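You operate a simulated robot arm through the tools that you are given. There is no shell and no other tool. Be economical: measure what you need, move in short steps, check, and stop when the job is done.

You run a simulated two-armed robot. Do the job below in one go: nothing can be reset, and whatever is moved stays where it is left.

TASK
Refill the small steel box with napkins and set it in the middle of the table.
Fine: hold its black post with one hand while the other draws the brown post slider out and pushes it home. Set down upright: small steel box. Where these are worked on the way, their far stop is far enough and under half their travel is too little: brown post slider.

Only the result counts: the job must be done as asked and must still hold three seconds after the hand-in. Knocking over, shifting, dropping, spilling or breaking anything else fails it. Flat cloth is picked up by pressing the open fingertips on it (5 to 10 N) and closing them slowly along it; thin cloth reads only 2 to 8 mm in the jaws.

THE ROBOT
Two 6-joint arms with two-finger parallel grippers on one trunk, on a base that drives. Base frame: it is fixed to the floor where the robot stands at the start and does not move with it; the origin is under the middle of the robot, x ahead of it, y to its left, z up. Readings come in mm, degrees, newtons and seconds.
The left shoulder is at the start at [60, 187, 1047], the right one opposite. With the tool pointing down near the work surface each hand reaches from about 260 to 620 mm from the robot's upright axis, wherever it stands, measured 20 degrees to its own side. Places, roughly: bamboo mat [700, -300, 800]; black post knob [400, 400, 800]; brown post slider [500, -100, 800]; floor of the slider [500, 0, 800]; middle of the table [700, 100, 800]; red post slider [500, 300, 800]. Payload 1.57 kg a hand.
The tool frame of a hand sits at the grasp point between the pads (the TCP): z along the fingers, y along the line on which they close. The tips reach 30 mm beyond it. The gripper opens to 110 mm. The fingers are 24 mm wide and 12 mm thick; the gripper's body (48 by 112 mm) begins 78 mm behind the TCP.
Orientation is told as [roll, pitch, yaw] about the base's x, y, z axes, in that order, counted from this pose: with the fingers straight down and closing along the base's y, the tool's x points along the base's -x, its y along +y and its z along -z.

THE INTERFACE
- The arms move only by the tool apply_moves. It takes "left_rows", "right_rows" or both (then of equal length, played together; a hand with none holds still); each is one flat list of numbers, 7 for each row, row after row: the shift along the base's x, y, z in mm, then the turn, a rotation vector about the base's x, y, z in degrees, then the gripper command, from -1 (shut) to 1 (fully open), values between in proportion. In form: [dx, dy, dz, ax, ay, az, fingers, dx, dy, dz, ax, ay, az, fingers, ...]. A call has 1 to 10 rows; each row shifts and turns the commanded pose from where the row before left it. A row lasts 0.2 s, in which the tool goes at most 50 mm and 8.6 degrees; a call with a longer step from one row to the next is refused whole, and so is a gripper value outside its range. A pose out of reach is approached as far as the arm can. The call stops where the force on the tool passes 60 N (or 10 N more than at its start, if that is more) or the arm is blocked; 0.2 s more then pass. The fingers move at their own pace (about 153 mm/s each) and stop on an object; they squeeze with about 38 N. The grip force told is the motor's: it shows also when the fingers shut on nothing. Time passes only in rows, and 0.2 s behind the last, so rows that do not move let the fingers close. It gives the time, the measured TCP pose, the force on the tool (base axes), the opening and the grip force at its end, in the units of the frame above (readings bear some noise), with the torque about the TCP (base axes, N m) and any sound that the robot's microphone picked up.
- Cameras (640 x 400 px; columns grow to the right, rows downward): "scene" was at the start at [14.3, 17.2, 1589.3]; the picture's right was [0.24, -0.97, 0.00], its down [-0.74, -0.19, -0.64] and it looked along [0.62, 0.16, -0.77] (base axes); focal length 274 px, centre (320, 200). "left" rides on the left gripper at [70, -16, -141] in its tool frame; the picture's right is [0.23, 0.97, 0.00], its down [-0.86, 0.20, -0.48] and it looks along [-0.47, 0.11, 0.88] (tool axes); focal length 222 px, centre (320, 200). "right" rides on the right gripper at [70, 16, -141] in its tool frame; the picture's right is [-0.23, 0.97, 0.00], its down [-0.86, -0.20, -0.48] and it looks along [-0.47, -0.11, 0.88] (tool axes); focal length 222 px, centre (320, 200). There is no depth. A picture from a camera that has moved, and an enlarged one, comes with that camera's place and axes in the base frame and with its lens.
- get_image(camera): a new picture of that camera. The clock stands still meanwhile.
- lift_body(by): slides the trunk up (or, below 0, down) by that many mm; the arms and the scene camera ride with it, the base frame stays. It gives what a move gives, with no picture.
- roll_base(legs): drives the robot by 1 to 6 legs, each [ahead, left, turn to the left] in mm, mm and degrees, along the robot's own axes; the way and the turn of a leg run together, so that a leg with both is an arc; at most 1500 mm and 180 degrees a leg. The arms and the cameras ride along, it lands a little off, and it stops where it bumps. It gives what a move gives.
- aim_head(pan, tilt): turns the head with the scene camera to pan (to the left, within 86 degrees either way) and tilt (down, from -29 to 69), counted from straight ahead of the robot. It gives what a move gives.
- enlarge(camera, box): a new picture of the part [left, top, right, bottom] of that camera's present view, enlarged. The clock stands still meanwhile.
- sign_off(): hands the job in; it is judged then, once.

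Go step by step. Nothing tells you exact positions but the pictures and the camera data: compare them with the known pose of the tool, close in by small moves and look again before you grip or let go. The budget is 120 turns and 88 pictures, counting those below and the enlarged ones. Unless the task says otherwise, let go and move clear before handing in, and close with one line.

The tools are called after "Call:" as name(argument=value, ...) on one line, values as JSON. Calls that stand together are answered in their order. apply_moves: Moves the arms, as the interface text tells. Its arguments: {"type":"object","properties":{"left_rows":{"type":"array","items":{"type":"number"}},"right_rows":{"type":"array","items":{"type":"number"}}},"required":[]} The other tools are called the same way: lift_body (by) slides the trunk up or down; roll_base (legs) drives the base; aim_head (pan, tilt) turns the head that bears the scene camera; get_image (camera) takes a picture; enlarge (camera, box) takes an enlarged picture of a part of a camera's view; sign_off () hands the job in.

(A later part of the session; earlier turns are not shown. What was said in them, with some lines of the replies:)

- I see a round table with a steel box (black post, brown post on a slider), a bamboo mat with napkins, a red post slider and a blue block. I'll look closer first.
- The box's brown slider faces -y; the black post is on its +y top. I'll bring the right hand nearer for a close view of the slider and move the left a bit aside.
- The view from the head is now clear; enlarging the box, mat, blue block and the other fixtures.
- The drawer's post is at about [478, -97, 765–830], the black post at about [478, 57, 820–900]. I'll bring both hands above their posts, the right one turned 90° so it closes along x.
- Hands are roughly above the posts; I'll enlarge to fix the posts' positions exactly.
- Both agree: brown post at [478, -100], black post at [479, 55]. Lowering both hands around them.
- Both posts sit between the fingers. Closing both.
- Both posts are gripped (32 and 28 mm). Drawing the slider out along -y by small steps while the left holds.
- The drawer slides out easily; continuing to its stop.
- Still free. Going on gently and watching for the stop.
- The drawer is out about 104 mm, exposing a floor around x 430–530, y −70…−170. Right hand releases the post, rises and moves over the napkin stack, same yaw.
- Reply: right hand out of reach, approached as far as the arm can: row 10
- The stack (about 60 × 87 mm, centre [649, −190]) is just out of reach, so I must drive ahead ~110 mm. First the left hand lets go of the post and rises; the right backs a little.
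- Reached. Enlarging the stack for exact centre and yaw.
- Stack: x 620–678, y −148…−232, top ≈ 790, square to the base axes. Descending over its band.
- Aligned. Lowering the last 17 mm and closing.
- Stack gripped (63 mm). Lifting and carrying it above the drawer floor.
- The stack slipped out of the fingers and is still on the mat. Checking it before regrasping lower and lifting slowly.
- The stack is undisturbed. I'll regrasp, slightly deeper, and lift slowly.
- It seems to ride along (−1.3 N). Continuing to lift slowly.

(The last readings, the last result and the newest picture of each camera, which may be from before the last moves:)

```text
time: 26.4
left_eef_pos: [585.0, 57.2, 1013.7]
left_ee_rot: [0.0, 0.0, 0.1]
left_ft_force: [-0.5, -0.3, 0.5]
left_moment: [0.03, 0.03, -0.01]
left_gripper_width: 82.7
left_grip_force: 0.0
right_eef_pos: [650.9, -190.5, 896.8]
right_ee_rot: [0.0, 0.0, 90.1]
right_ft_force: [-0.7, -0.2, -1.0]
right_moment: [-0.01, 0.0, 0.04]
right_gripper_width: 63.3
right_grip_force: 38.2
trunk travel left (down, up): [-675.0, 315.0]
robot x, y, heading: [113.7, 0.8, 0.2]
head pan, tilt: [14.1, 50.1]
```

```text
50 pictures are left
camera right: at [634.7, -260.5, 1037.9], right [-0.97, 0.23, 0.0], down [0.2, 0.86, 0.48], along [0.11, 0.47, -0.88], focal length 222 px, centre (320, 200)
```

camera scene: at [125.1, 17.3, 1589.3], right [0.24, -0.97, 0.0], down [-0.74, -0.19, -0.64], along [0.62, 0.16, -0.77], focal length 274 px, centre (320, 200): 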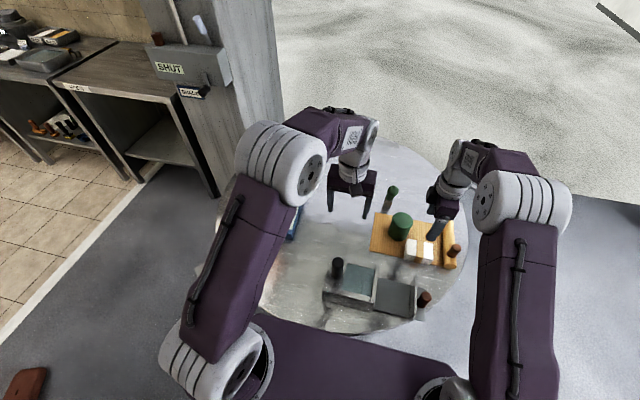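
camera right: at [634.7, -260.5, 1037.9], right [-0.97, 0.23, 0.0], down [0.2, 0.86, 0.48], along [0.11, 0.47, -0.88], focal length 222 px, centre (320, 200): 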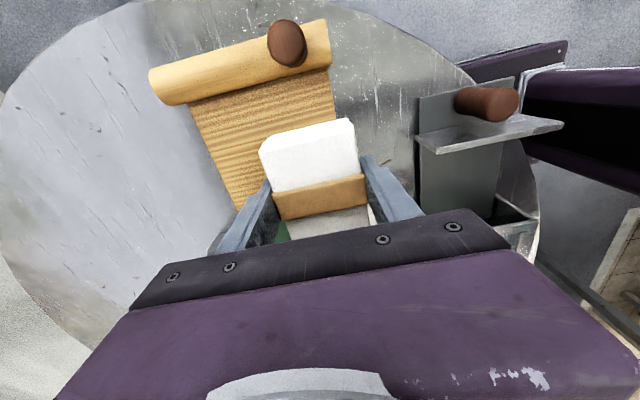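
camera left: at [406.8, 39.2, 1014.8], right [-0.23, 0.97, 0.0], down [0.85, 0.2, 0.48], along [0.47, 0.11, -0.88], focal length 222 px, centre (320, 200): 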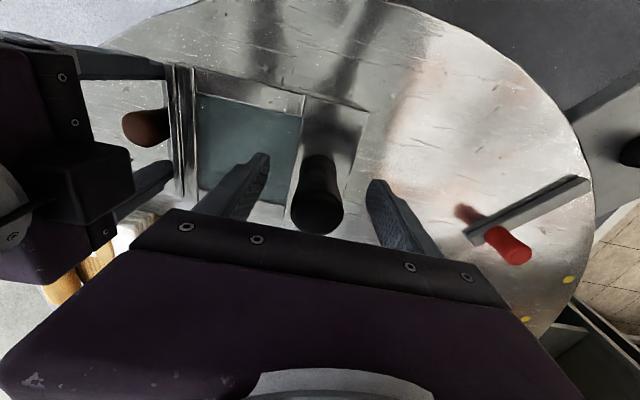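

It holds. Carrying slowly to above the drawer at [480, −120].

Call:
apply_moves(right_rows=[-8, 3, 0, 0, 0, 0, -1, -14, 6, 0, 0, 0, 0, -1, -20, 8, 0, 0, 0, 0, -1, -22, 9, 0, 0, 0, 0, -1, -22, 9, 0, 0, 0, 0, -1, -22, 9, 0, 0, 0, 0, -1, -22, 9, 0, 0, 0, 0, -1, -20, 8, 0, 0, 0, 0, -1, -14, 6, 0, 0, 0, 0, -1, -7, 3, 0, 0, 0, 0, -1])

Call:
get_image(camera="right")

Call:
enlarge(camera="scene", box=[310, 220, 450, 330])

```text
time: 28.6
left_eef_pos: [586.9, 56.8, 1012.1]
left_ee_rot: [0.0, 0.1, 0.1]
left_ft_force: [0.0, -0.3, -0.6]
left_moment: [-0.03, -0.02, 0.01]
left_gripper_width: 82.5
left_grip_force: 0.1
right_eef_pos: [476.7, -119.5, 897.9]
right_ee_rot: [-0.1, 0.0, 90.1]
right_ft_force: [0.2, 0.2, -1.3]
right_moment: [0.02, -0.01, 0.0]
right_gripper_width: 63.4
right_grip_force: 37.9
trunk travel left (down, up): [-675.0, 315.0]
robot x, y, heading: [111.8, -2.6, 0.2]
head pan, tilt: [14.1, 50.1]
```

```text
49 pictures are left
camera right: at [461.7, -190.0, 1038.9], right [-0.97, 0.23, 0.0], down [0.2, 0.86, 0.48], along [0.11, 0.47, -0.88], focal length 222 px, centre (320, 200)
```

right: 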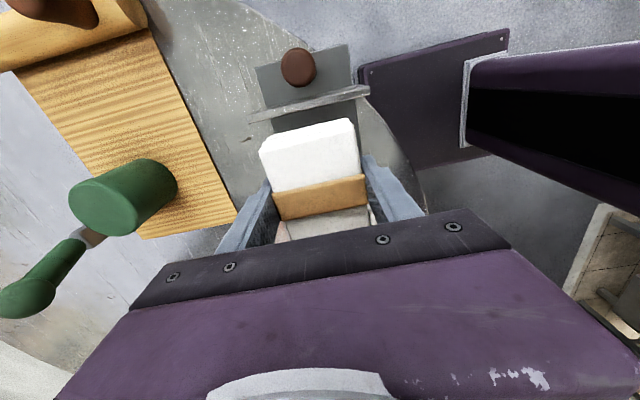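

```text
3.64 times, centred on (380, 275) of scene
camera zoom: at [125.7, 17.3, 1589.3], right [0.24, -0.97, 0.0], down [-0.74, -0.19, -0.64], along [0.62, 0.16, -0.77], focal length 997 px, centre (102, -73)
```

zoom: 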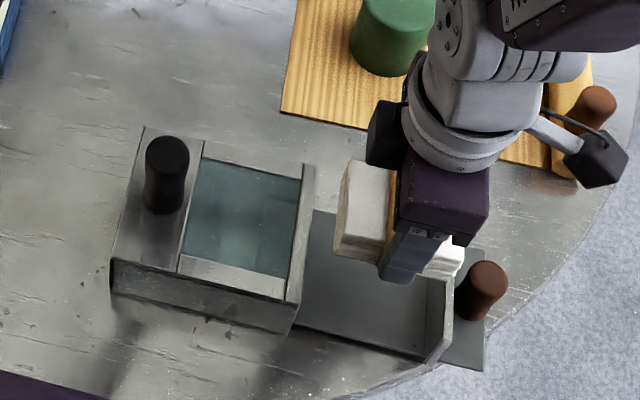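

Well centred between box wall (y −62) and drawer front (y −172). Lowering slowly.

Call:
apply_moves(right_rows=[0.5, 0.5, -6, 0, 0, 0, -1, 0.5, 0.5, -10, 0, 0, 0, -1, 0.5, 0, -14, 0, 0, 0, -1, 0.5, 0, -16, 0, 0, 0, -1, 0, 0, -16, 0, 0, 0, -1, 0, 0, -14, 0, 0, 0, -1, 0, 0, -10, 0, 0, 0, -1, 0, 0, -5, 0, 0, 0, -1])

Call:
get_image(camera="right")

Call:
enlarge(camera="scene", box=[340, 240, 440, 320])

```text
time: 30.4
left_eef_pos: [587.5, 56.3, 1012.7]
left_ee_rot: [0.1, 0.0, 0.1]
left_ft_force: [0.2, -0.1, 0.1]
left_moment: [-0.02, -0.02, 0.01]
left_gripper_width: 82.3
left_grip_force: 0.1
right_eef_pos: [480.3, -119.8, 807.6]
right_ee_rot: [-0.1, 0.0, 90.1]
right_ft_force: [0.7, 0.8, -1.4]
right_moment: [0.01, -0.02, -0.01]
right_gripper_width: 63.1
right_grip_force: 37.8
trunk travel left (down, up): [-675.0, 315.0]
robot x, y, heading: [111.7, -1.5, -0.1]
head pan, tilt: [14.1, 50.1]
```

```text
47 pictures are left
camera right: at [465.0, -189.7, 947.8], right [-0.97, 0.23, 0.0], down [0.2, 0.86, 0.48], along [0.11, 0.47, -0.88], focal length 222 px, centre (320, 200)
```

right: 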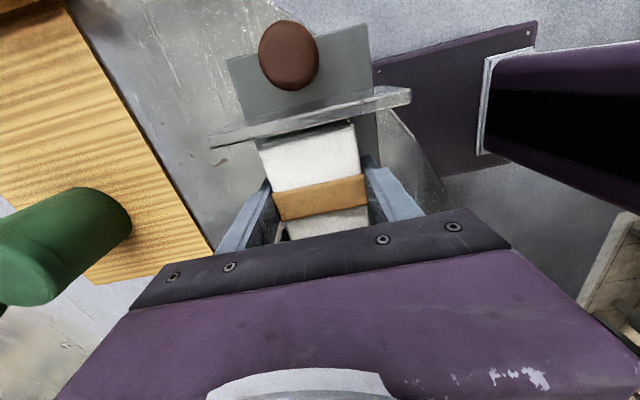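

```text
5.00 times, centred on (390, 280) of scene
camera zoom: at [125.9, 17.3, 1589.3], right [0.24, -0.97, 0.0], down [-0.74, -0.19, -0.64], along [0.62, 0.16, -0.77], focal length 1371 px, centre (-30, -200)
```

zoom: 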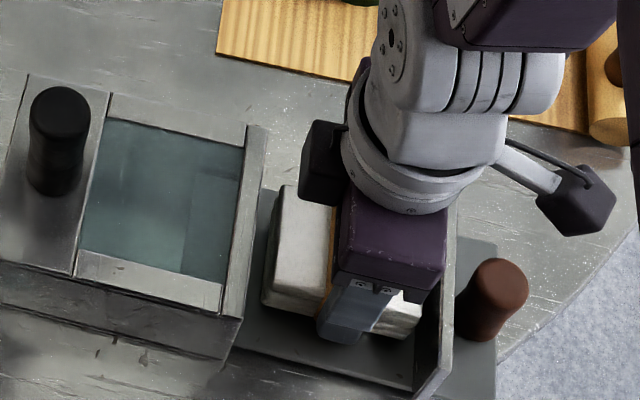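

Fits with clearance on both sides. Lowering in small steps to contact.

Call:
apply_moves(right_rows=[0, 1, -4, 0, 0, 0, -1, 0, 0, -4, 0, 0, 0, -1, 0, 0, -3, 0, 0, 0, -1, 0, 0, -2, 0, 0, 0, -1, 0, 0, -2, 0, 0, 0, -1])

```text
time: 31.6
left_eef_pos: [585.5, 57.0, 1012.8]
left_ee_rot: [0.1, 0.0, 0.1]
left_ft_force: [-0.3, -0.1, -0.7]
left_moment: [-0.01, -0.02, 0.0]
left_gripper_width: 82.6
left_grip_force: 0.1
right_eef_pos: [479.8, -119.2, 793.7]
right_ee_rot: [-0.2, 0.0, 90.1]
right_ft_force: [2.9, -4.0, 22.1]
right_moment: [0.85, 0.11, -0.08]
right_gripper_width: 63.3
right_grip_force: 38.1
trunk travel left (down, up): [-675.0, 315.0]
robot x, y, heading: [111.9, 1.6, -0.1]
head pan, tilt: [14.1, 50.1]
```

Contact at TCP 794, but the moment suggests it touches at the box-side end. Taking a look.

Call:
apply_moves(right_rows=[0, 0, 1.5, 0, 0, 0, -1])

Call:
enlarge(camera="scene", box=[360, 250, 430, 310])

Call:
enlarge(camera="right", box=[200, 20, 440, 240])

```text
time: 32.0
left_eef_pos: [586.8, 57.4, 1012.7]
left_ee_rot: [-0.1, 0.0, 0.1]
left_ft_force: [-1.2, -0.2, 0.2]
left_moment: [0.03, -0.03, 0.0]
left_gripper_width: 82.5
left_grip_force: 0.1
right_eef_pos: [479.1, -119.3, 793.3]
right_ee_rot: [0.0, 0.0, 90.1]
right_ft_force: [2.3, 0.1, 7.4]
right_moment: [0.12, -0.23, -0.11]
right_gripper_width: 63.2
right_grip_force: 38.4
trunk travel left (down, up): [-675.0, 315.0]
robot x, y, heading: [109.6, -0.4, 0.1]
head pan, tilt: [14.1, 50.1]
```

```text
6.67 times, centred on (395, 280) of scene
camera zoom: at [125.5, 17.4, 1589.1], right [0.25, -0.97, 0.0], down [-0.74, -0.19, -0.64], along [0.62, 0.16, -0.77], focal length 1827 px, centre (-180, -333)
```

zoom: 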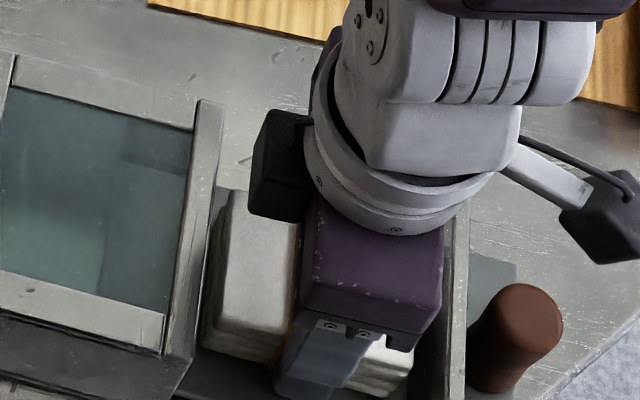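

```text
1.82 times, centred on (320, 130) of right
camera zoom: at [464.3, -188.4, 934.0], right [-0.97, 0.23, 0.0], down [0.2, 0.86, 0.48], along [0.11, 0.47, -0.88], focal length 404 px, centre (320, 327)
```

zoom: 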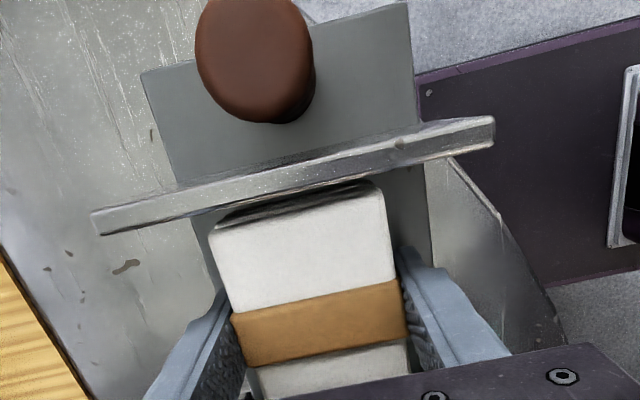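

The stack stands on the drawer floor. Releasing and lifting straight up.

Call:
apply_moves(right_rows=[0, 0, 0, 0, 0, 0, 0.4, 0, 0, 0, 0, 0, 0, 0.4, 0, 0, 10, 0, 0, 0, 0.4, 0, 0, 20, 0, 0, 0, 0.4, 0, 0, 30, 0, 0, 0, 0.4, 0, 0, 40, 0, 0, 0, 0.4, 0, -20, 20, 0, 0, 0, 0.4, 0, -30, 0, 0, 0, 0, 0.4, 0, -35, 0, 0, 0, 0, 0.4])

Call:
enlarge(camera="scene", box=[310, 230, 450, 330])

Call:
get_image(camera="right")

```text
time: 34.0
left_eef_pos: [586.2, 57.2, 1013.5]
left_ee_rot: [0.1, 0.0, 0.1]
left_ft_force: [0.7, 0.6, -0.4]
left_moment: [0.02, -0.01, -0.02]
left_gripper_width: 82.2
left_grip_force: 0.0
right_eef_pos: [481.6, -204.7, 912.1]
right_ee_rot: [0.0, -0.1, 90.1]
right_ft_force: [1.0, 0.8, 0.3]
right_moment: [-0.01, 0.0, -0.02]
right_gripper_width: 76.9
right_grip_force: 0.0
trunk travel left (down, up): [-675.0, 315.0]
robot x, y, heading: [108.8, -2.2, 0.1]
head pan, tilt: [14.1, 50.1]
```

```text
4.00 times, centred on (380, 280) of scene
camera zoom: at [125.5, 15.9, 1589.3], right [0.24, -0.97, 0.0], down [-0.74, -0.19, -0.64], along [0.62, 0.16, -0.77], focal length 1096 px, centre (80, -120)
```

zoom: 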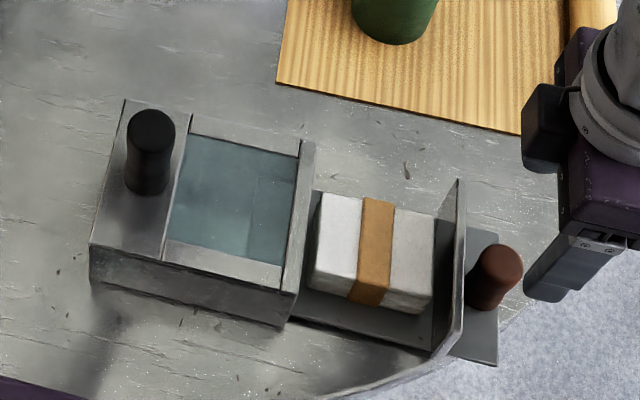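

```text
42 pictures are left
camera right: at [465.4, -274.9, 1052.9], right [-0.97, 0.23, 0.0], down [0.2, 0.86, 0.48], along [0.11, 0.47, -0.88], focal length 222 px, centre (320, 200)
```

right: 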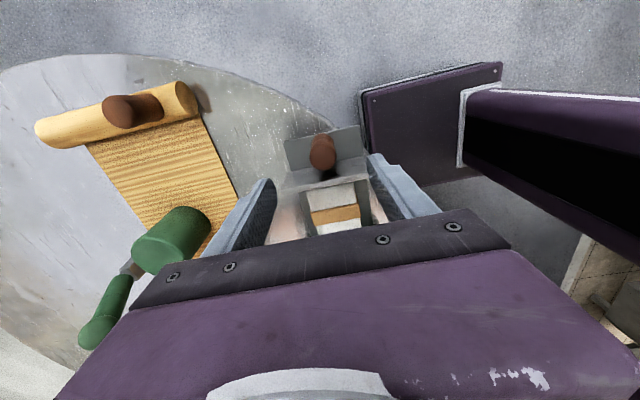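

Napkins are in the drawer. Now the left regrips the black post and the right goes back down on the brown post.

Call:
apply_moves(left_rows=[-27, -1, 0, 0, 0, 0, 0.5, -40, -1, 0, 0, 0, 0, 0.5, -40, 0, 0, 0, 0, 0, 0.5, 0, 0, -40, 0, 0, 0, 0.5, 0, 0, -40, 0, 0, 0, 0.5, 0, 0, -30, 0, 0, 0, 0.5, 0, 0, -20, 0, 0, 0, 0.5, 0, 0, -10, 0, 0, 0, 0.5, 0, 0, 0, 0, 0, 0, 0.5], right_rows=[-3, 0, 0, 0, 0, 0, 0.4, 0, 0, 0, 0, 0, 0, 0.4, 0, 0, 0, 0, 0, 0, 0.4, 0, 0, -30, 0, 0, 0, 0.4, 0, 0, -30, 0, 0, 0, 0.4, 0, 0, -24, 0, 0, 0, 0.4, 0, 0, -20, 0, 0, 0, 0.4, 0, 0, 0, 0, 0, 0, 0.4, 0, 0, 0, 0, 0, 0, 0.4])

Call:
enlarge(camera="scene", box=[310, 220, 450, 330])

Call:
get_image(camera="left")

Call:
get_image(camera="right")

```text
time: 36.0
left_eef_pos: [478.5, 55.4, 873.8]
left_ee_rot: [0.0, 0.0, 0.2]
left_ft_force: [1.5, -0.1, 0.3]
left_moment: [0.02, -0.02, 0.02]
left_gripper_width: 82.4
left_grip_force: 0.0
right_eef_pos: [476.3, -202.5, 808.2]
right_ee_rot: [0.0, 0.0, 90.1]
right_ft_force: [-0.4, 0.1, 0.5]
right_moment: [0.01, 0.02, 0.01]
right_gripper_width: 77.0
right_grip_force: 0.0
trunk travel left (down, up): [-675.0, 315.0]
robot x, y, heading: [111.1, -0.8, 0.2]
head pan, tilt: [14.1, 50.1]
```

```text
3.64 times, centred on (380, 275) of scene
camera zoom: at [125.7, 17.3, 1589.3], right [0.24, -0.97, 0.0], down [-0.74, -0.19, -0.64], along [0.62, 0.16, -0.77], focal length 997 px, centre (102, -73)
```

zoom: 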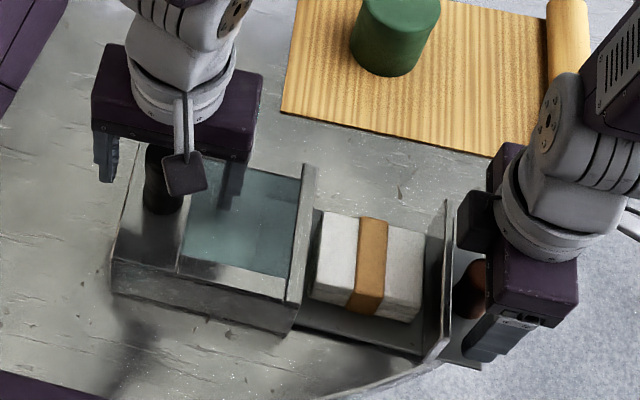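

```text
40 pictures are left
camera left: at [410.1, 37.3, 1015.6], right [-0.23, 0.97, 0.0], down [0.85, 0.2, 0.48], along [0.47, 0.11, -0.88], focal length 222 px, centre (320, 200)
```

left: 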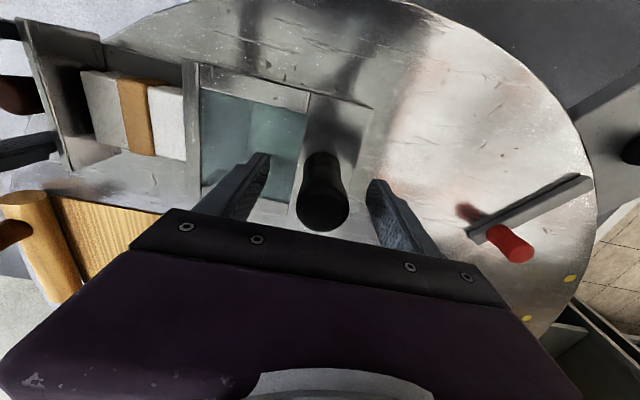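

```text
39 pictures are left
camera right: at [461.1, -272.6, 949.8], right [-0.97, 0.23, 0.0], down [0.2, 0.86, 0.48], along [0.11, 0.47, -0.88], focal length 222 px, centre (320, 200)
```

right: 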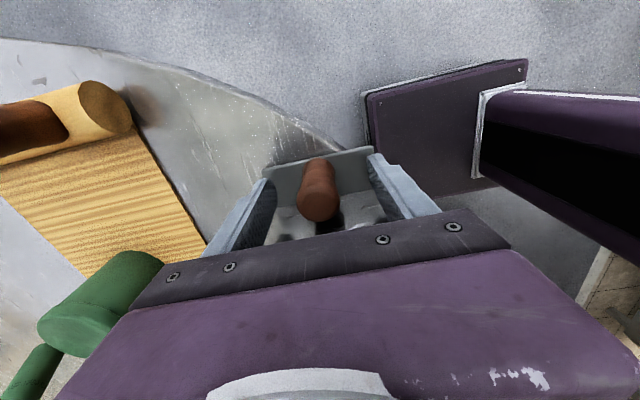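

Both posts between fingers. Gripping both, then pushing the drawer home gently.

Call:
apply_moves(left_rows=[0, 0, 0, 0, 0, 0, -1, 0, 0, 0, 0, 0, 0, -1, 0, 0, 0, 0, 0, 0, -1, 0, 0, 0, 0, 0, 0, -1, 0, 0, 0, 0, 0, 0, -1, 0, 0, 0, 0, 0, 0, -1, 0, 0, 0, 0, 0, 0, -1, 0, 0, 0, 0, 0, 0, -1, 0, 0, 0, 0, 0, 0, -1], right_rows=[0, 0, 0, 0, 0, 0, -1, 0, 0, 0, 0, 0, 0, -1, 0, 0, 0, 0, 0, 0, -1, 0, 0, 0, 0, 0, 0, -1, 0, 6, 0, 0, 0, 0, -1, 0, 6, 0, 0, 0, 0, -1, 0, 6, 0, 0, 0, 0, -1, 0, 6, 0, 0, 0, 0, -1, 0, 6, 0, 0, 0, 0, -1])

Call:
enlarge(camera="scene", box=[310, 220, 450, 330])

```text
time: 38.0
left_eef_pos: [479.3, 56.0, 874.9]
left_ee_rot: [0.0, -0.1, 0.1]
left_ft_force: [-1.8, 2.7, 0.7]
left_moment: [1.0, -0.15, -0.31]
left_gripper_width: 32.2
left_grip_force: 37.7
right_eef_pos: [476.7, -174.6, 809.3]
right_ee_rot: [0.1, 0.0, 90.0]
right_ft_force: [4.2, -3.0, 6.7]
right_moment: [-0.01, 0.68, -0.13]
right_gripper_width: 28.0
right_grip_force: 36.9
trunk travel left (down, up): [-675.0, 315.0]
robot x, y, heading: [113.9, -1.7, 0.2]
head pan, tilt: [14.1, 50.1]
```

```text
3.64 times, centred on (380, 275) of scene
camera zoom: at [125.9, 17.2, 1589.3], right [0.24, -0.97, 0.0], down [-0.74, -0.19, -0.64], along [0.62, 0.16, -0.77], focal length 997 px, centre (102, -73)
```

zoom: 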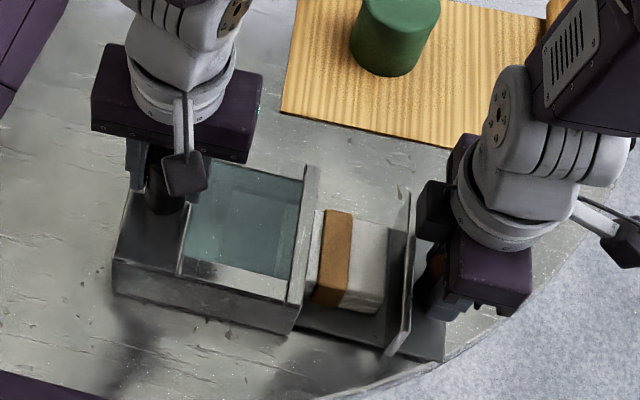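

Napkins are entering under the lid. Continuing.

Call:
apply_moves(right_rows=[0, 6, 0, 0, 0, 0, -1, 0, 6, 0, 0, 0, 0, -1, 0, 6, 0, 0, 0, 0, -1, 0, 6, 0, 0, 0, 0, -1, 0, 6, 0, 0, 0, 0, -1, 0, 6, 0, 0, 0, 0, -1, 0, 6, 0, 0, 0, 0, -1, 0, 6, 0, 0, 0, 0, -1, 0, 6, 0, 0, 0, 0, -1, 0, 6, 0, 0, 0, 0, -1])

Call:
enlarge(camera="scene", box=[310, 220, 450, 330])

```text
time: 40.2
left_eef_pos: [481.3, 55.1, 874.0]
left_ee_rot: [0.0, 0.0, 0.1]
left_ft_force: [-0.3, 2.7, -5.3]
left_moment: [1.04, -0.92, 0.03]
left_gripper_width: 32.2
left_grip_force: 38.1
right_eef_pos: [477.0, -113.7, 809.6]
right_ee_rot: [0.0, 0.0, 90.0]
right_ft_force: [1.8, -2.2, 9.8]
right_moment: [0.48, 0.65, -0.04]
right_gripper_width: 27.9
right_grip_force: 38.1
trunk travel left (down, up): [-675.0, 315.0]
robot x, y, heading: [110.3, 0.5, 0.1]
head pan, tilt: [14.1, 50.1]
```

```text
3.64 times, centred on (380, 275) of scene
camera zoom: at [125.9, 17.4, 1589.4], right [0.24, -0.97, 0.0], down [-0.74, -0.19, -0.64], along [0.62, 0.16, -0.77], focal length 997 px, centre (102, -73)
```

zoom: 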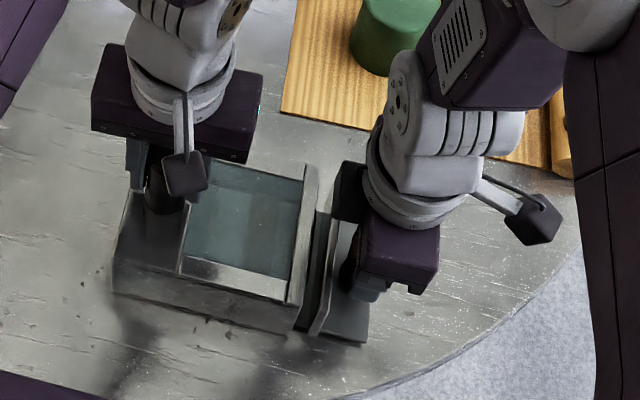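

Almost in. Pushing the remaining ~13 mm to the stop.

Call:
apply_moves(right_rows=[0, 4, 0, 0, 0, 0, -1, 0, 4, 0, 0, 0, 0, -1, 0, 3, 0, 0, 0, 0, -1, 0, 2, 0, 0, 0, 0, -1, 0, 2, 0, 0, 0, 0, -1])

Call:
enlarge(camera="scene", box=[310, 220, 450, 330])

```text
time: 41.4
left_eef_pos: [478.9, 56.7, 874.9]
left_ee_rot: [0.2, 0.1, 0.1]
left_ft_force: [0.7, 27.2, 5.9]
left_moment: [0.74, 0.19, -0.05]
left_gripper_width: 32.4
left_grip_force: 38.1
right_eef_pos: [475.9, -99.2, 808.5]
right_ee_rot: [0.1, 0.1, 90.2]
right_ft_force: [0.5, -26.9, 0.2]
right_moment: [-0.16, -0.79, 0.0]
right_gripper_width: 28.2
right_grip_force: 38.0
trunk travel left (down, up): [-675.0, 315.0]
robot x, y, heading: [113.4, -0.2, 0.1]
head pan, tilt: [14.1, 50.1]
```

```text
3.64 times, centred on (380, 275) of scene
camera zoom: at [125.5, 17.7, 1589.3], right [0.24, -0.97, 0.0], down [-0.74, -0.19, -0.64], along [0.62, 0.16, -0.77], focal length 997 px, centre (102, -73)
```

zoom: 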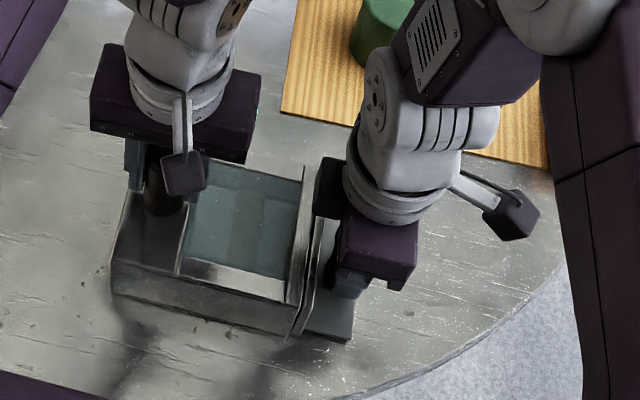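

The drawer is home (27 N against the stop). Before carrying the box with both hands I check the clearance of the base and trunk to the table, looking down.

Call:
aim_head(pan=0, tilt=69)

Call:
get_image(camera="scene")

```text
time: 42.2
left_eef_pos: [478.5, 54.7, 874.4]
left_ee_rot: [0.0, -0.1, 0.0]
left_ft_force: [0.1, 27.3, 4.1]
left_moment: [0.94, 0.54, 0.07]
left_gripper_width: 32.1
left_grip_force: 38.1
right_eef_pos: [476.2, -97.5, 810.0]
right_ee_rot: [0.0, 0.1, 90.1]
right_ft_force: [-2.4, -27.6, -1.1]
right_moment: [-0.23, -0.75, 0.0]
right_gripper_width: 28.1
right_grip_force: 38.2
trunk travel left (down, up): [-675.0, 315.0]
robot x, y, heading: [107.9, 2.2, -0.1]
head pan, tilt: [0.0, 68.8]
```

```text
35 pictures are left
camera scene: at [106.8, -1.0, 1567.5], right [0.0, -1.0, 0.0], down [-0.93, 0.0, -0.36], along [0.36, 0.0, -0.93], focal length 274 px, centre (320, 200)
```

scene: 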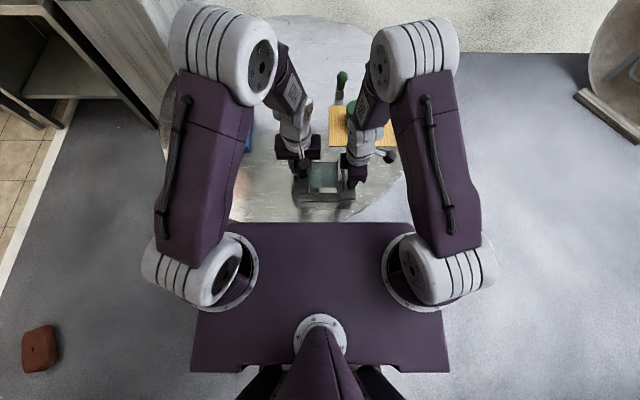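

The torso plate is well above the table and the column is far behind, so driving ahead is safe. First easing the preload and lifting the box with both hands ~20 mm, slowly.

Call:
apply_moves(left_rows=[0, 0, 0, 0, 0, 0, -1, 0, 0, 1, 0, 0, 0, -1, 0, 0, 2, 0, 0, 0, -1, 0, 0, 2, 0, 0, 0, -1], right_rows=[0, -1, 0, 0, 0, 0, -1, 0, 0, 1, 0, 0, 0, -1, 0, 0, 2, 0, 0, 0, -1, 0, 0, 2, 0, 0, 0, -1])

Call:
aim_head(pan=10, tilt=50)

Call:
get_image(camera="scene")

```text
time: 43.2
left_eef_pos: [481.2, 54.2, 878.3]
left_ee_rot: [-0.1, -0.1, 0.0]
left_ft_force: [0.4, 9.2, 8.9]
left_moment: [-1.1, 0.84, -0.04]
left_gripper_width: 32.4
left_grip_force: 38.1
right_eef_pos: [477.7, -99.8, 812.6]
right_ee_rot: [0.0, 0.0, 90.1]
right_ft_force: [-0.6, -8.5, -13.4]
right_moment: [-0.12, -0.82, 0.08]
right_gripper_width: 28.2
right_grip_force: 38.2
trunk travel left (down, up): [-675.0, 315.0]
robot x, y, heading: [111.8, 2.4, 0.3]
head pan, tilt: [0.0, 68.8]
```

```text
time: 44.0
left_eef_pos: [480.4, 55.1, 876.9]
left_ee_rot: [0.1, -0.1, 0.1]
left_ft_force: [1.0, 2.6, 8.6]
left_moment: [-1.16, 0.58, 0.13]
left_gripper_width: 32.1
left_grip_force: 38.0
right_eef_pos: [478.1, -100.8, 813.2]
right_ee_rot: [0.0, 0.0, 90.2]
right_ft_force: [-1.0, -3.3, -14.3]
right_moment: [-0.47, -0.63, 0.08]
right_gripper_width: 28.0
right_grip_force: 37.4
trunk travel left (down, up): [-675.0, 315.0]
robot x, y, heading: [111.0, -3.0, 0.2]
head pan, tilt: [10.0, 50.0]
```

```text
34 pictures are left
camera scene: at [127.5, 11.9, 1589.4], right [0.17, -0.98, 0.0], down [-0.76, -0.13, -0.64], along [0.63, 0.11, -0.77], focal length 274 px, centre (320, 200)
```

scene: 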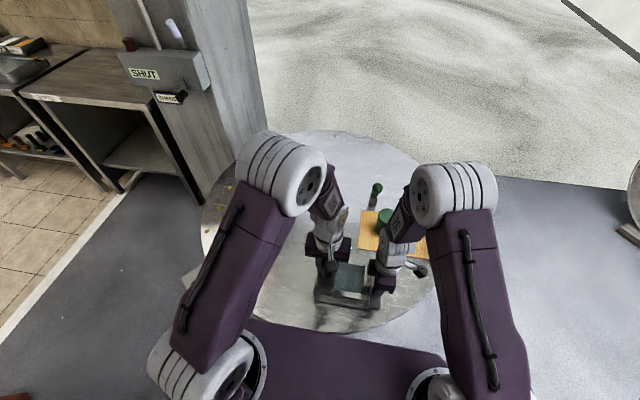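

The right hand carries all and the left is pressing down; balancing heights by lifting the left a little more.

Call:
apply_moves(left_rows=[0, 0, 0.7, 0, 0, 0, -1, 0, 0, 0.7, 0, 0, 0, -1], right_rows=[0, 0, -0.4, 0, 0, 0, -1, 0, 0, -0.4, 0, 0, 0, -1])

Call:
enlarge(camera="scene", box=[290, 220, 430, 330])

```text
time: 44.6
left_eef_pos: [478.0, 56.2, 879.0]
left_ee_rot: [0.2, 0.2, 0.1]
left_ft_force: [2.1, -3.8, -18.3]
left_moment: [1.11, -0.79, 0.07]
left_gripper_width: 32.0
left_grip_force: 38.3
right_eef_pos: [477.7, -99.1, 812.8]
right_ee_rot: [-0.1, 0.0, 90.1]
right_ft_force: [-1.2, 4.2, 11.2]
right_moment: [0.83, 0.69, 0.18]
right_gripper_width: 28.2
right_grip_force: 38.1
trunk travel left (down, up): [-675.0, 315.0]
robot x, y, heading: [113.1, -1.6, 0.0]
head pan, tilt: [10.0, 50.0]
```

```text
3.64 times, centred on (360, 275) of scene
camera zoom: at [127.6, 12.0, 1589.4], right [0.18, -0.98, 0.0], down [-0.75, -0.13, -0.64], along [0.63, 0.11, -0.77], focal length 997 px, centre (174, -73)
```

zoom: 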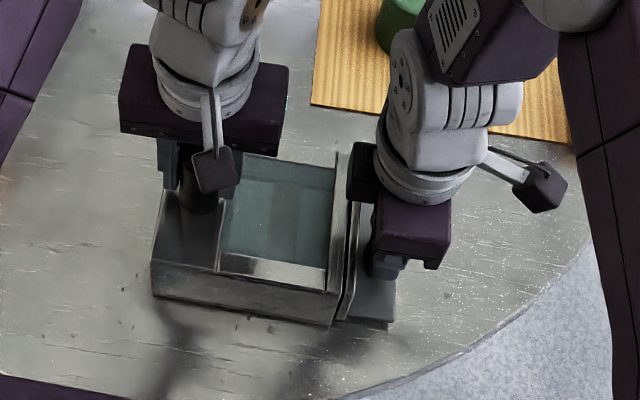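

Call:
apply_moves(left_rows=[0, 0, -0.6, 0, 0, 0, -1, 0, 0, 3, 0, 0, 0, -1, 0, 0, 3, 0, 0, 0, -1, 0, 0, 3, 0, 0, 0, -1, 0, 0, 3, 0, 0, 0, -1], right_rows=[0, 0, 0.4, 0, 0, 0, -1, 0, 0, 3, 0, 0, 0, -1, 0, 0, 3, 0, 0, 0, -1, 0, 0, 3, 0, 0, 0, -1, 0, 0, 3, 0, 0, 0, -1])

Call:
enlarge(camera="scene", box=[290, 220, 430, 330])

```text
time: 45.8
left_eef_pos: [480.1, 54.3, 891.0]
left_ee_rot: [0.0, 0.0, 0.1]
left_ft_force: [-1.3, -2.7, -9.8]
left_moment: [0.88, 0.82, 0.02]
left_gripper_width: 32.2
left_grip_force: 37.7
right_eef_pos: [479.7, -99.7, 825.2]
right_ee_rot: [0.0, 0.0, 90.1]
right_ft_force: [0.9, 3.1, 3.8]
right_moment: [-0.17, -0.78, -0.14]
right_gripper_width: 27.8
right_grip_force: 38.2
trunk travel left (down, up): [-675.0, 315.0]
robot x, y, heading: [108.5, -2.9, 0.3]
head pan, tilt: [10.0, 50.0]
```

```text
3.64 times, centred on (360, 275) of scene
camera zoom: at [127.4, 12.0, 1589.4], right [0.18, -0.98, 0.0], down [-0.75, -0.13, -0.64], along [0.63, 0.11, -0.77], focal length 997 px, centre (174, -73)
```

zoom: 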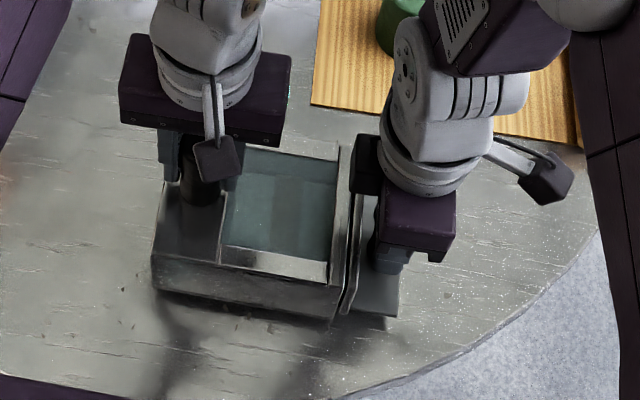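

The box hangs level, ~16 mm up (about 0.7 kg). Adding a little closing preload and driving ahead 100, left 60.

Call:
apply_moves(right_rows=[0, 0.6, 0, 0, 0, 0, -1])

Call:
roll_base(legs=[[50, 30, 0], [50, 30, 0]])

Call:
get_image(camera="scene")

```text
time: 46.2
left_eef_pos: [480.6, 56.0, 890.9]
left_ee_rot: [0.1, 0.1, 0.1]
left_ft_force: [0.6, 4.5, -13.8]
left_moment: [1.02, 0.66, 0.01]
left_gripper_width: 32.1
left_grip_force: 38.1
right_eef_pos: [478.1, -98.5, 825.6]
right_ee_rot: [0.1, 0.0, 90.1]
right_ft_force: [-0.8, -3.8, 8.2]
right_moment: [0.7, -0.67, 0.06]
right_gripper_width: 28.0
right_grip_force: 38.4
trunk travel left (down, up): [-675.0, 315.0]
robot x, y, heading: [111.6, -1.7, -0.1]
head pan, tilt: [10.0, 50.0]
```

```text
time: 47.8
left_eef_pos: [579.5, 114.3, 890.7]
left_ee_rot: [0.0, 0.1, 0.2]
left_ft_force: [0.8, 6.1, -8.0]
left_moment: [1.38, 0.63, 0.01]
left_gripper_width: 32.2
left_grip_force: 37.9
right_eef_pos: [576.7, -40.0, 825.5]
right_ee_rot: [-0.1, -0.1, 90.1]
right_ft_force: [-0.8, -5.9, 3.3]
right_moment: [-0.26, -0.66, -0.04]
right_gripper_width: 27.9
right_grip_force: 37.9
trunk travel left (down, up): [-675.0, 315.0]
robot x, y, heading: [208.8, 62.8, -0.1]
head pan, tilt: [10.0, 50.0]
```

```text
31 pictures are left
camera scene: at [224.7, 71.1, 1589.5], right [0.17, -0.98, 0.0], down [-0.75, -0.13, -0.64], along [0.63, 0.11, -0.77], focal length 274 px, centre (320, 200)
```

scene: 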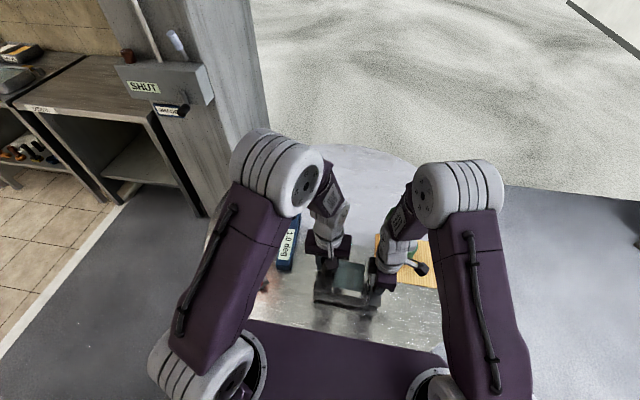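

Carrying on with the arms: +168 in x and +42 in y, y first to clear the mat.

Call:
apply_moves(left_rows=[6, 8, 0, 0, 0, 0, -1, 12, 10, 0, 0, 0, 0, -1, 18, 10, 0, 0, 0, 0, -1, 22, 9, 0, 0, 0, 0, -1, 24, 5, 0, 0, 0, 0, -1, 24, 0, 0, 0, 0, 0, -1, 22, 0, 0, 0, 0, 0, -1, 18, 0, 0, 0, 0, 0, -1, 14, 0, 0, 0, 0, 0, -1, 8, 0, 0, 0, 0, 0, -1], right_rows=[6, 8, 0, 0, 0, 0, -1, 12, 10, 0, 0, 0, 0, -1, 18, 10, 0, 0, 0, 0, -1, 22, 9, 0, 0, 0, 0, -1, 24, 5, 0, 0, 0, 0, -1, 24, 0, 0, 0, 0, 0, -1, 22, 0, 0, 0, 0, 0, -1, 18, 0, 0, 0, 0, 0, -1, 14, 0, 0, 0, 0, 0, -1, 8, 0, 0, 0, 0, 0, -1])

Call:
get_image(camera="scene")

Call:
get_image(camera="right")

```text
time: 50.0
left_eef_pos: [747.6, 156.1, 888.8]
left_ee_rot: [0.1, 0.1, 0.1]
left_ft_force: [-1.2, 3.4, -0.7]
left_moment: [-0.86, 0.73, -0.19]
left_gripper_width: 32.1
left_grip_force: 38.1
right_eef_pos: [747.4, 1.8, 824.0]
right_ee_rot: [0.1, 0.0, 90.1]
right_ft_force: [1.5, -3.1, -4.9]
right_moment: [0.66, -0.71, 0.03]
right_gripper_width: 27.9
right_grip_force: 37.6
trunk travel left (down, up): [-675.0, 315.0]
robot x, y, heading: [211.0, 59.7, -0.0]
head pan, tilt: [10.0, 50.0]
```

```text
30 pictures are left
camera scene: at [227.1, 71.9, 1589.4], right [0.18, -0.98, 0.0], down [-0.75, -0.13, -0.64], along [0.63, 0.11, -0.77], focal length 274 px, centre (320, 200)
```

scene: 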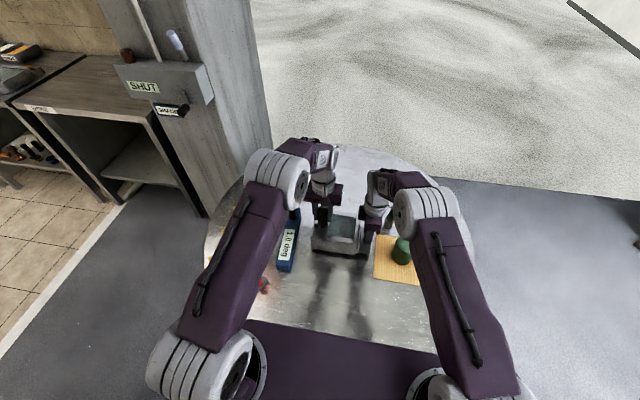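

```text
29 pictures are left
camera right: at [730.5, -67.7, 965.5], right [-0.97, 0.23, 0.0], down [0.2, 0.86, 0.48], along [0.11, 0.47, -0.88], focal length 222 px, centre (320, 200)
```

right: 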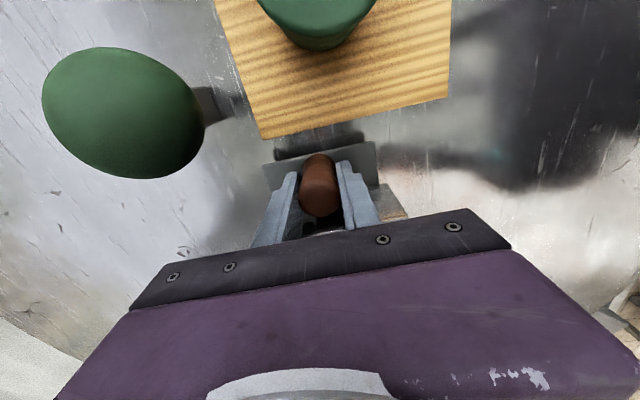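

The box is over the middle region, clear of mat, level and green knob. Nudging −12 mm in x, then lowering both hands slowly to contact.

Call:
apply_moves(left_rows=[-4, 0, 0, 0, 0, 0, -1, -4, 0, 0, 0, 0, 0, -1, -4, 0, -2, 0, 0, 0, -1, 0, 0, -3, 0, 0, 0, -1, 0, 0, -3, 0, 0, 0, -1, 0, 0, -2, 0, 0, 0, -1], right_rows=[-4, 0, 0, 0, 0, 0, -1, -4, 0, 0, 0, 0, 0, -1, -4, 0, -2, 0, 0, 0, -1, 0, 0, -3, 0, 0, 0, -1, 0, 0, -3, 0, 0, 0, -1, 0, 0, -2, 0, 0, 0, -1])

```text
time: 51.4
left_eef_pos: [735.8, 157.1, 879.7]
left_ee_rot: [0.1, 0.0, 0.1]
left_ft_force: [4.6, 5.9, -6.7]
left_moment: [0.91, 0.55, 0.37]
left_gripper_width: 32.3
left_grip_force: 37.4
right_eef_pos: [732.9, 2.2, 814.1]
right_ee_rot: [0.1, 0.0, 90.1]
right_ft_force: [-3.5, -7.0, 2.3]
right_moment: [0.11, -0.81, 0.2]
right_gripper_width: 27.6
right_grip_force: 38.0
trunk travel left (down, up): [-675.0, 315.0]
robot x, y, heading: [207.1, 59.3, 0.1]
head pan, tilt: [10.0, 50.0]
```

Still airborne, about 5 mm to go. Small steps.

Call:
apply_moves(left_rows=[0, 0, -1.5, 0, 0, 0, -1, 0, 0, -1.5, 0, 0, 0, -1, 0, 0, -1, 0, 0, 0, -1], right_rows=[0, 0, -1.5, 0, 0, 0, -1, 0, 0, -1.5, 0, 0, 0, -1, 0, 0, -1, 0, 0, 0, -1])

```text
time: 52.2
left_eef_pos: [735.5, 157.5, 876.3]
left_ee_rot: [0.0, 0.0, 0.1]
left_ft_force: [3.9, 3.6, -6.9]
left_moment: [0.88, 0.47, 0.35]
left_gripper_width: 32.1
left_grip_force: 38.3
right_eef_pos: [734.3, 2.3, 812.4]
right_ee_rot: [0.1, 0.0, 90.1]
right_ft_force: [-4.6, -3.6, -0.3]
right_moment: [-0.26, -0.73, 0.26]
right_gripper_width: 27.7
right_grip_force: 37.8
trunk travel left (down, up): [-675.0, 315.0]
robot x, y, heading: [206.7, 57.7, 0.0]
head pan, tilt: [10.0, 50.0]
```

Call:
apply_moves(left_rows=[0, 0, -1, 0, 0, 0, -1, 0, 0, -1, 0, 0, 0, -1], right_rows=[0, 0, -1, 0, 0, 0, -1, 0, 0, -1, 0, 0, 0, -1])

Call:
enlarge(camera="scene", box=[280, 170, 420, 280])

```text
time: 52.8
left_eef_pos: [735.1, 158.4, 875.2]
left_ee_rot: [-0.1, 0.0, 0.0]
left_ft_force: [-0.4, 2.7, -6.0]
left_moment: [0.87, -0.97, -0.12]
left_gripper_width: 32.0
left_grip_force: 37.7
right_eef_pos: [734.2, 2.4, 808.4]
right_ee_rot: [0.1, 0.0, 90.0]
right_ft_force: [1.8, -3.2, 3.4]
right_moment: [-0.31, 0.81, -0.04]
right_gripper_width: 27.9
right_grip_force: 37.9
trunk travel left (down, up): [-675.0, 315.0]
robot x, y, heading: [212.4, 56.5, -0.1]
head pan, tilt: [10.0, 50.0]
```

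```text
3.64 times, centred on (350, 225) of scene
camera zoom: at [226.1, 71.8, 1589.5], right [0.18, -0.98, 0.0], down [-0.75, -0.13, -0.64], along [0.63, 0.11, -0.77], focal length 997 px, centre (211, 109)
```

zoom: 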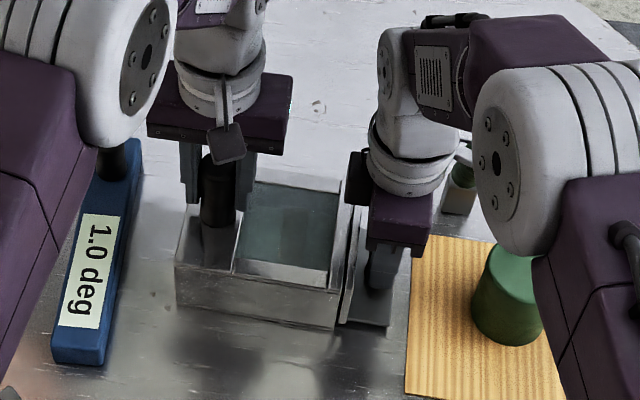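

Contact is beginning (net load has dropped). One more mm down.

Call:
apply_moves(left_rows=[0, 0, -0.7, 0, 0, 0, -1, 0, 0, -0.7, 0, 0, 0, -1], right_rows=[0, 0, -0.7, 0, 0, 0, -1, 0, 0, -0.7, 0, 0, 0, -1])

```text
time: 53.4
left_eef_pos: [734.1, 157.7, 874.2]
left_ee_rot: [0.1, -0.1, 0.1]
left_ft_force: [2.7, -0.4, 2.2]
left_moment: [0.91, 0.17, 0.05]
left_gripper_width: 32.1
left_grip_force: 38.3
right_eef_pos: [733.3, 2.8, 809.5]
right_ee_rot: [-0.1, 0.0, 90.1]
right_ft_force: [0.9, -0.2, 15.1]
right_moment: [-0.76, 0.75, 0.14]
right_gripper_width: 27.8
right_grip_force: 37.8
trunk travel left (down, up): [-675.0, 315.0]
robot x, y, heading: [210.4, 59.2, 0.1]
head pan, tilt: [10.0, 50.0]
```

It stands on the table. A last gentle push on the drawer while the left holds, then release the right hand and rise, then the left.

Call:
apply_moves(right_rows=[0, 0.8, 0.3, 0, 0, 0, -1, 0, 0.8, 0, 0, 0, 0, -1, 0, 0, 0, 0, 0, 0, -1])

Call:
apply_moves(right_rows=[0, 0, 0, 0, 0, 0, 0.1, 0, 0, 0, 0, 0, 0, 0.1, 0, 0, 0, 0, 0, 0, 0.1, 0, 0, 15, 0, 0, 0, 0.1, 0, 0, 25, 0, 0, 0, 0.1, 0, 0, 40, 0, 0, 0, 0.1, 0, 0, 40, 0, 0, 0, 0.1])

Call:
enlarge(camera="scene", box=[280, 170, 420, 280])

```text
time: 54.2
left_eef_pos: [734.3, 157.0, 874.5]
left_ee_rot: [0.1, -0.1, 0.1]
left_ft_force: [1.6, 9.4, 14.8]
left_moment: [-0.99, 0.44, -0.01]
left_gripper_width: 32.3
left_grip_force: 38.2
right_eef_pos: [732.6, 3.4, 811.4]
right_ee_rot: [-0.1, 0.0, 90.0]
right_ft_force: [8.3, -13.7, 9.8]
right_moment: [0.31, 0.78, -0.17]
right_gripper_width: 28.1
right_grip_force: 38.0
trunk travel left (down, up): [-675.0, 315.0]
robot x, y, heading: [205.5, 58.6, 0.2]
head pan, tilt: [10.0, 50.0]
```

```text
time: 55.8
left_eef_pos: [733.0, 157.6, 874.3]
left_ee_rot: [0.0, -0.1, 0.1]
left_ft_force: [3.8, -0.2, 15.4]
left_moment: [-0.79, -0.79, 0.08]
left_gripper_width: 32.1
left_grip_force: 37.3
right_eef_pos: [731.5, 3.2, 927.6]
right_ee_rot: [0.0, 0.1, 90.2]
right_ft_force: [-0.9, 0.0, 0.2]
right_moment: [0.0, -0.06, 0.0]
right_gripper_width: 60.3
right_grip_force: 0.0
trunk travel left (down, up): [-675.0, 315.0]
robot x, y, heading: [212.3, 57.5, 0.2]
head pan, tilt: [10.0, 50.0]
```

```text
3.64 times, centred on (350, 225) of scene
camera zoom: at [223.8, 71.4, 1589.5], right [0.18, -0.98, 0.0], down [-0.75, -0.13, -0.64], along [0.63, 0.11, -0.77], focal length 997 px, centre (211, 109)
```

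zoom: 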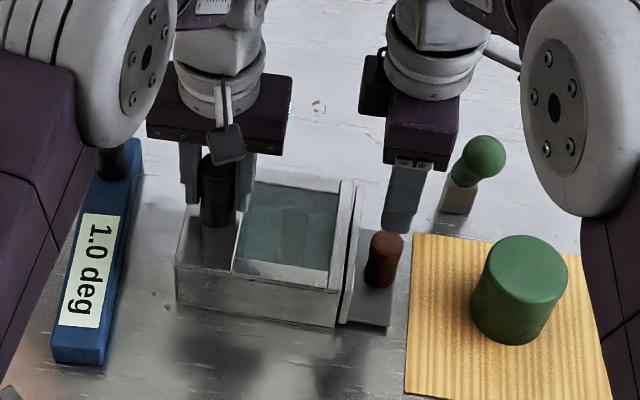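

Right hand free, drawer closed. Now the left lets go and both withdraw upward and back.

Call:
apply_moves(left_rows=[0, 0, 0, 0, 0, 0, 0.3, 0, 0, 0, 0, 0, 0, 0.3, 0, 0, 0, 0, 0, 0, 0.3, 0, 0, 20, 0, 0, 0, 0.3, 0, 0, 30, 0, 0, 0, 0.3, 0, 0, 40, 0, 0, 0, 0.3, 0, 0, 40, 0, 0, 0, 0.3, -40, 0, 10, 0, 0, 0, 0.3, -40, 0, 0, 0, 0, 0, 0.3, -40, 0, 0, 0, 0, 0, 0.3], right_rows=[0, 0, 20, 0, 0, 0, 0.1, 0, 0, 20, 0, 0, 0, 0.1, 0, 0, 20, 0, 0, 0, 0.1, -20, -10, 10, 0, 0, 0, 0.1, -30, -20, 0, 0, 0, 0, 0.1, -30, -20, 0, 0, 0, 0, 0.1, -30, -20, 0, 0, 0, 0, 0.1, -30, -20, 0, 0, 0, 0, 0.1, -30, -20, 0, 0, 0, 0, 0.1, -30, -20, 0, 0, 0, 0, 0.1])

Call:
get_image(camera="scene")

Call:
enlarge(camera="scene", box=[280, 170, 420, 280])

```text
time: 58.0
left_eef_pos: [611.7, 159.1, 1014.4]
left_ee_rot: [0.0, -0.2, 0.2]
left_ft_force: [-0.5, -0.7, -0.6]
left_moment: [0.02, -0.04, 0.03]
left_gripper_width: 71.3
left_grip_force: 0.0
right_eef_pos: [528.6, -127.0, 998.8]
right_ee_rot: [-0.2, 0.0, 90.1]
right_ft_force: [-0.5, -0.8, -0.2]
right_moment: [-0.01, -0.03, -0.01]
right_gripper_width: 60.7
right_grip_force: 0.1
trunk travel left (down, up): [-675.0, 315.0]
robot x, y, heading: [210.9, 58.5, -0.2]
head pan, tilt: [10.0, 50.0]
```

```text
26 pictures are left
camera scene: at [222.1, 71.1, 1589.5], right [0.18, -0.98, 0.0], down [-0.75, -0.13, -0.64], along [0.63, 0.11, -0.76], focal length 274 px, centre (320, 200)
```

scene: 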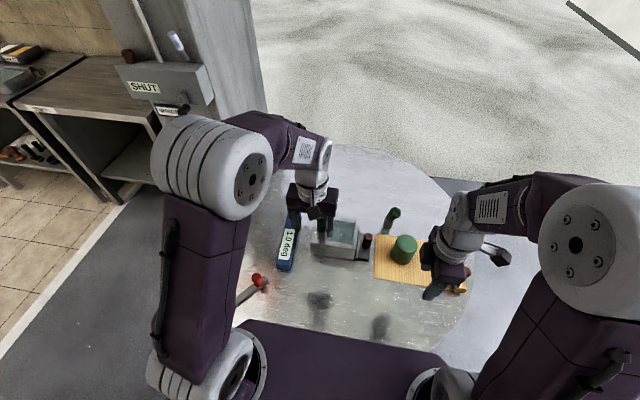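

```text
3.64 times, centred on (350, 225) of scene
camera zoom: at [222.1, 71.1, 1589.5], right [0.18, -0.98, 0.0], down [-0.75, -0.13, -0.64], along [0.63, 0.11, -0.76], focal length 997 px, centre (211, 109)
```

zoom: 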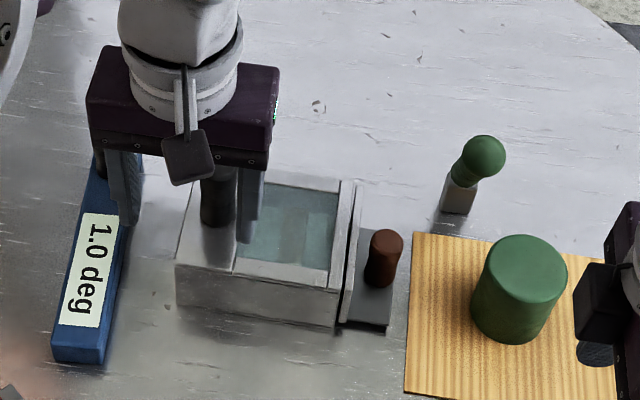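

All clear. One check of the box from the left hand's camera.

Call:
apply_moves(left_rows=[-40, 20, 0, 0, 0, 0, 0.3, -40, 20, 0, 0, 0, 0, 0.3, -20, 20, 0, 0, 0, 0, 0.3])

Call:
enlarge(camera="scene", box=[305, 200, 385, 270])

```text
time: 58.8
left_eef_pos: [515.3, 218.6, 1011.5]
left_ee_rot: [-0.1, 0.0, 0.1]
left_ft_force: [-0.2, -0.7, 0.5]
left_moment: [0.0, -0.03, -0.04]
left_gripper_width: 71.5
left_grip_force: 0.0
right_eef_pos: [531.9, -125.2, 996.8]
right_ee_rot: [0.1, 0.0, 90.1]
right_ft_force: [0.5, 0.2, 0.8]
right_moment: [0.0, 0.0, -0.01]
right_gripper_width: 60.5
right_grip_force: 0.0
trunk travel left (down, up): [-675.0, 315.0]
robot x, y, heading: [213.2, 57.9, 0.2]
head pan, tilt: [10.0, 50.0]
```

```text
5.71 times, centred on (345, 235) of scene
camera zoom: at [226.1, 72.3, 1589.4], right [0.18, -0.98, 0.0], down [-0.75, -0.13, -0.64], along [0.63, 0.11, -0.77], focal length 1566 px, centre (177, 0)
```

zoom: 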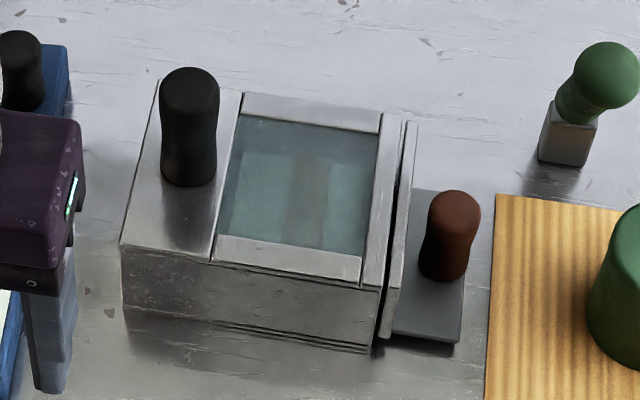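

The box stands upright with the drawer shut, and the banded napkins show through its window; both hands are clear.

Call:
sign_off()

```text
The job is handed in.
```

The steel box now holds the napkins, its drawer is pushed home, and it stands upright near the middle of the table with both hands clear. Its centre is at about [734, 112]. The rim puts the table's true centre nearer [799, 105] and your rough figure was [700, 100], so I set it between the two.
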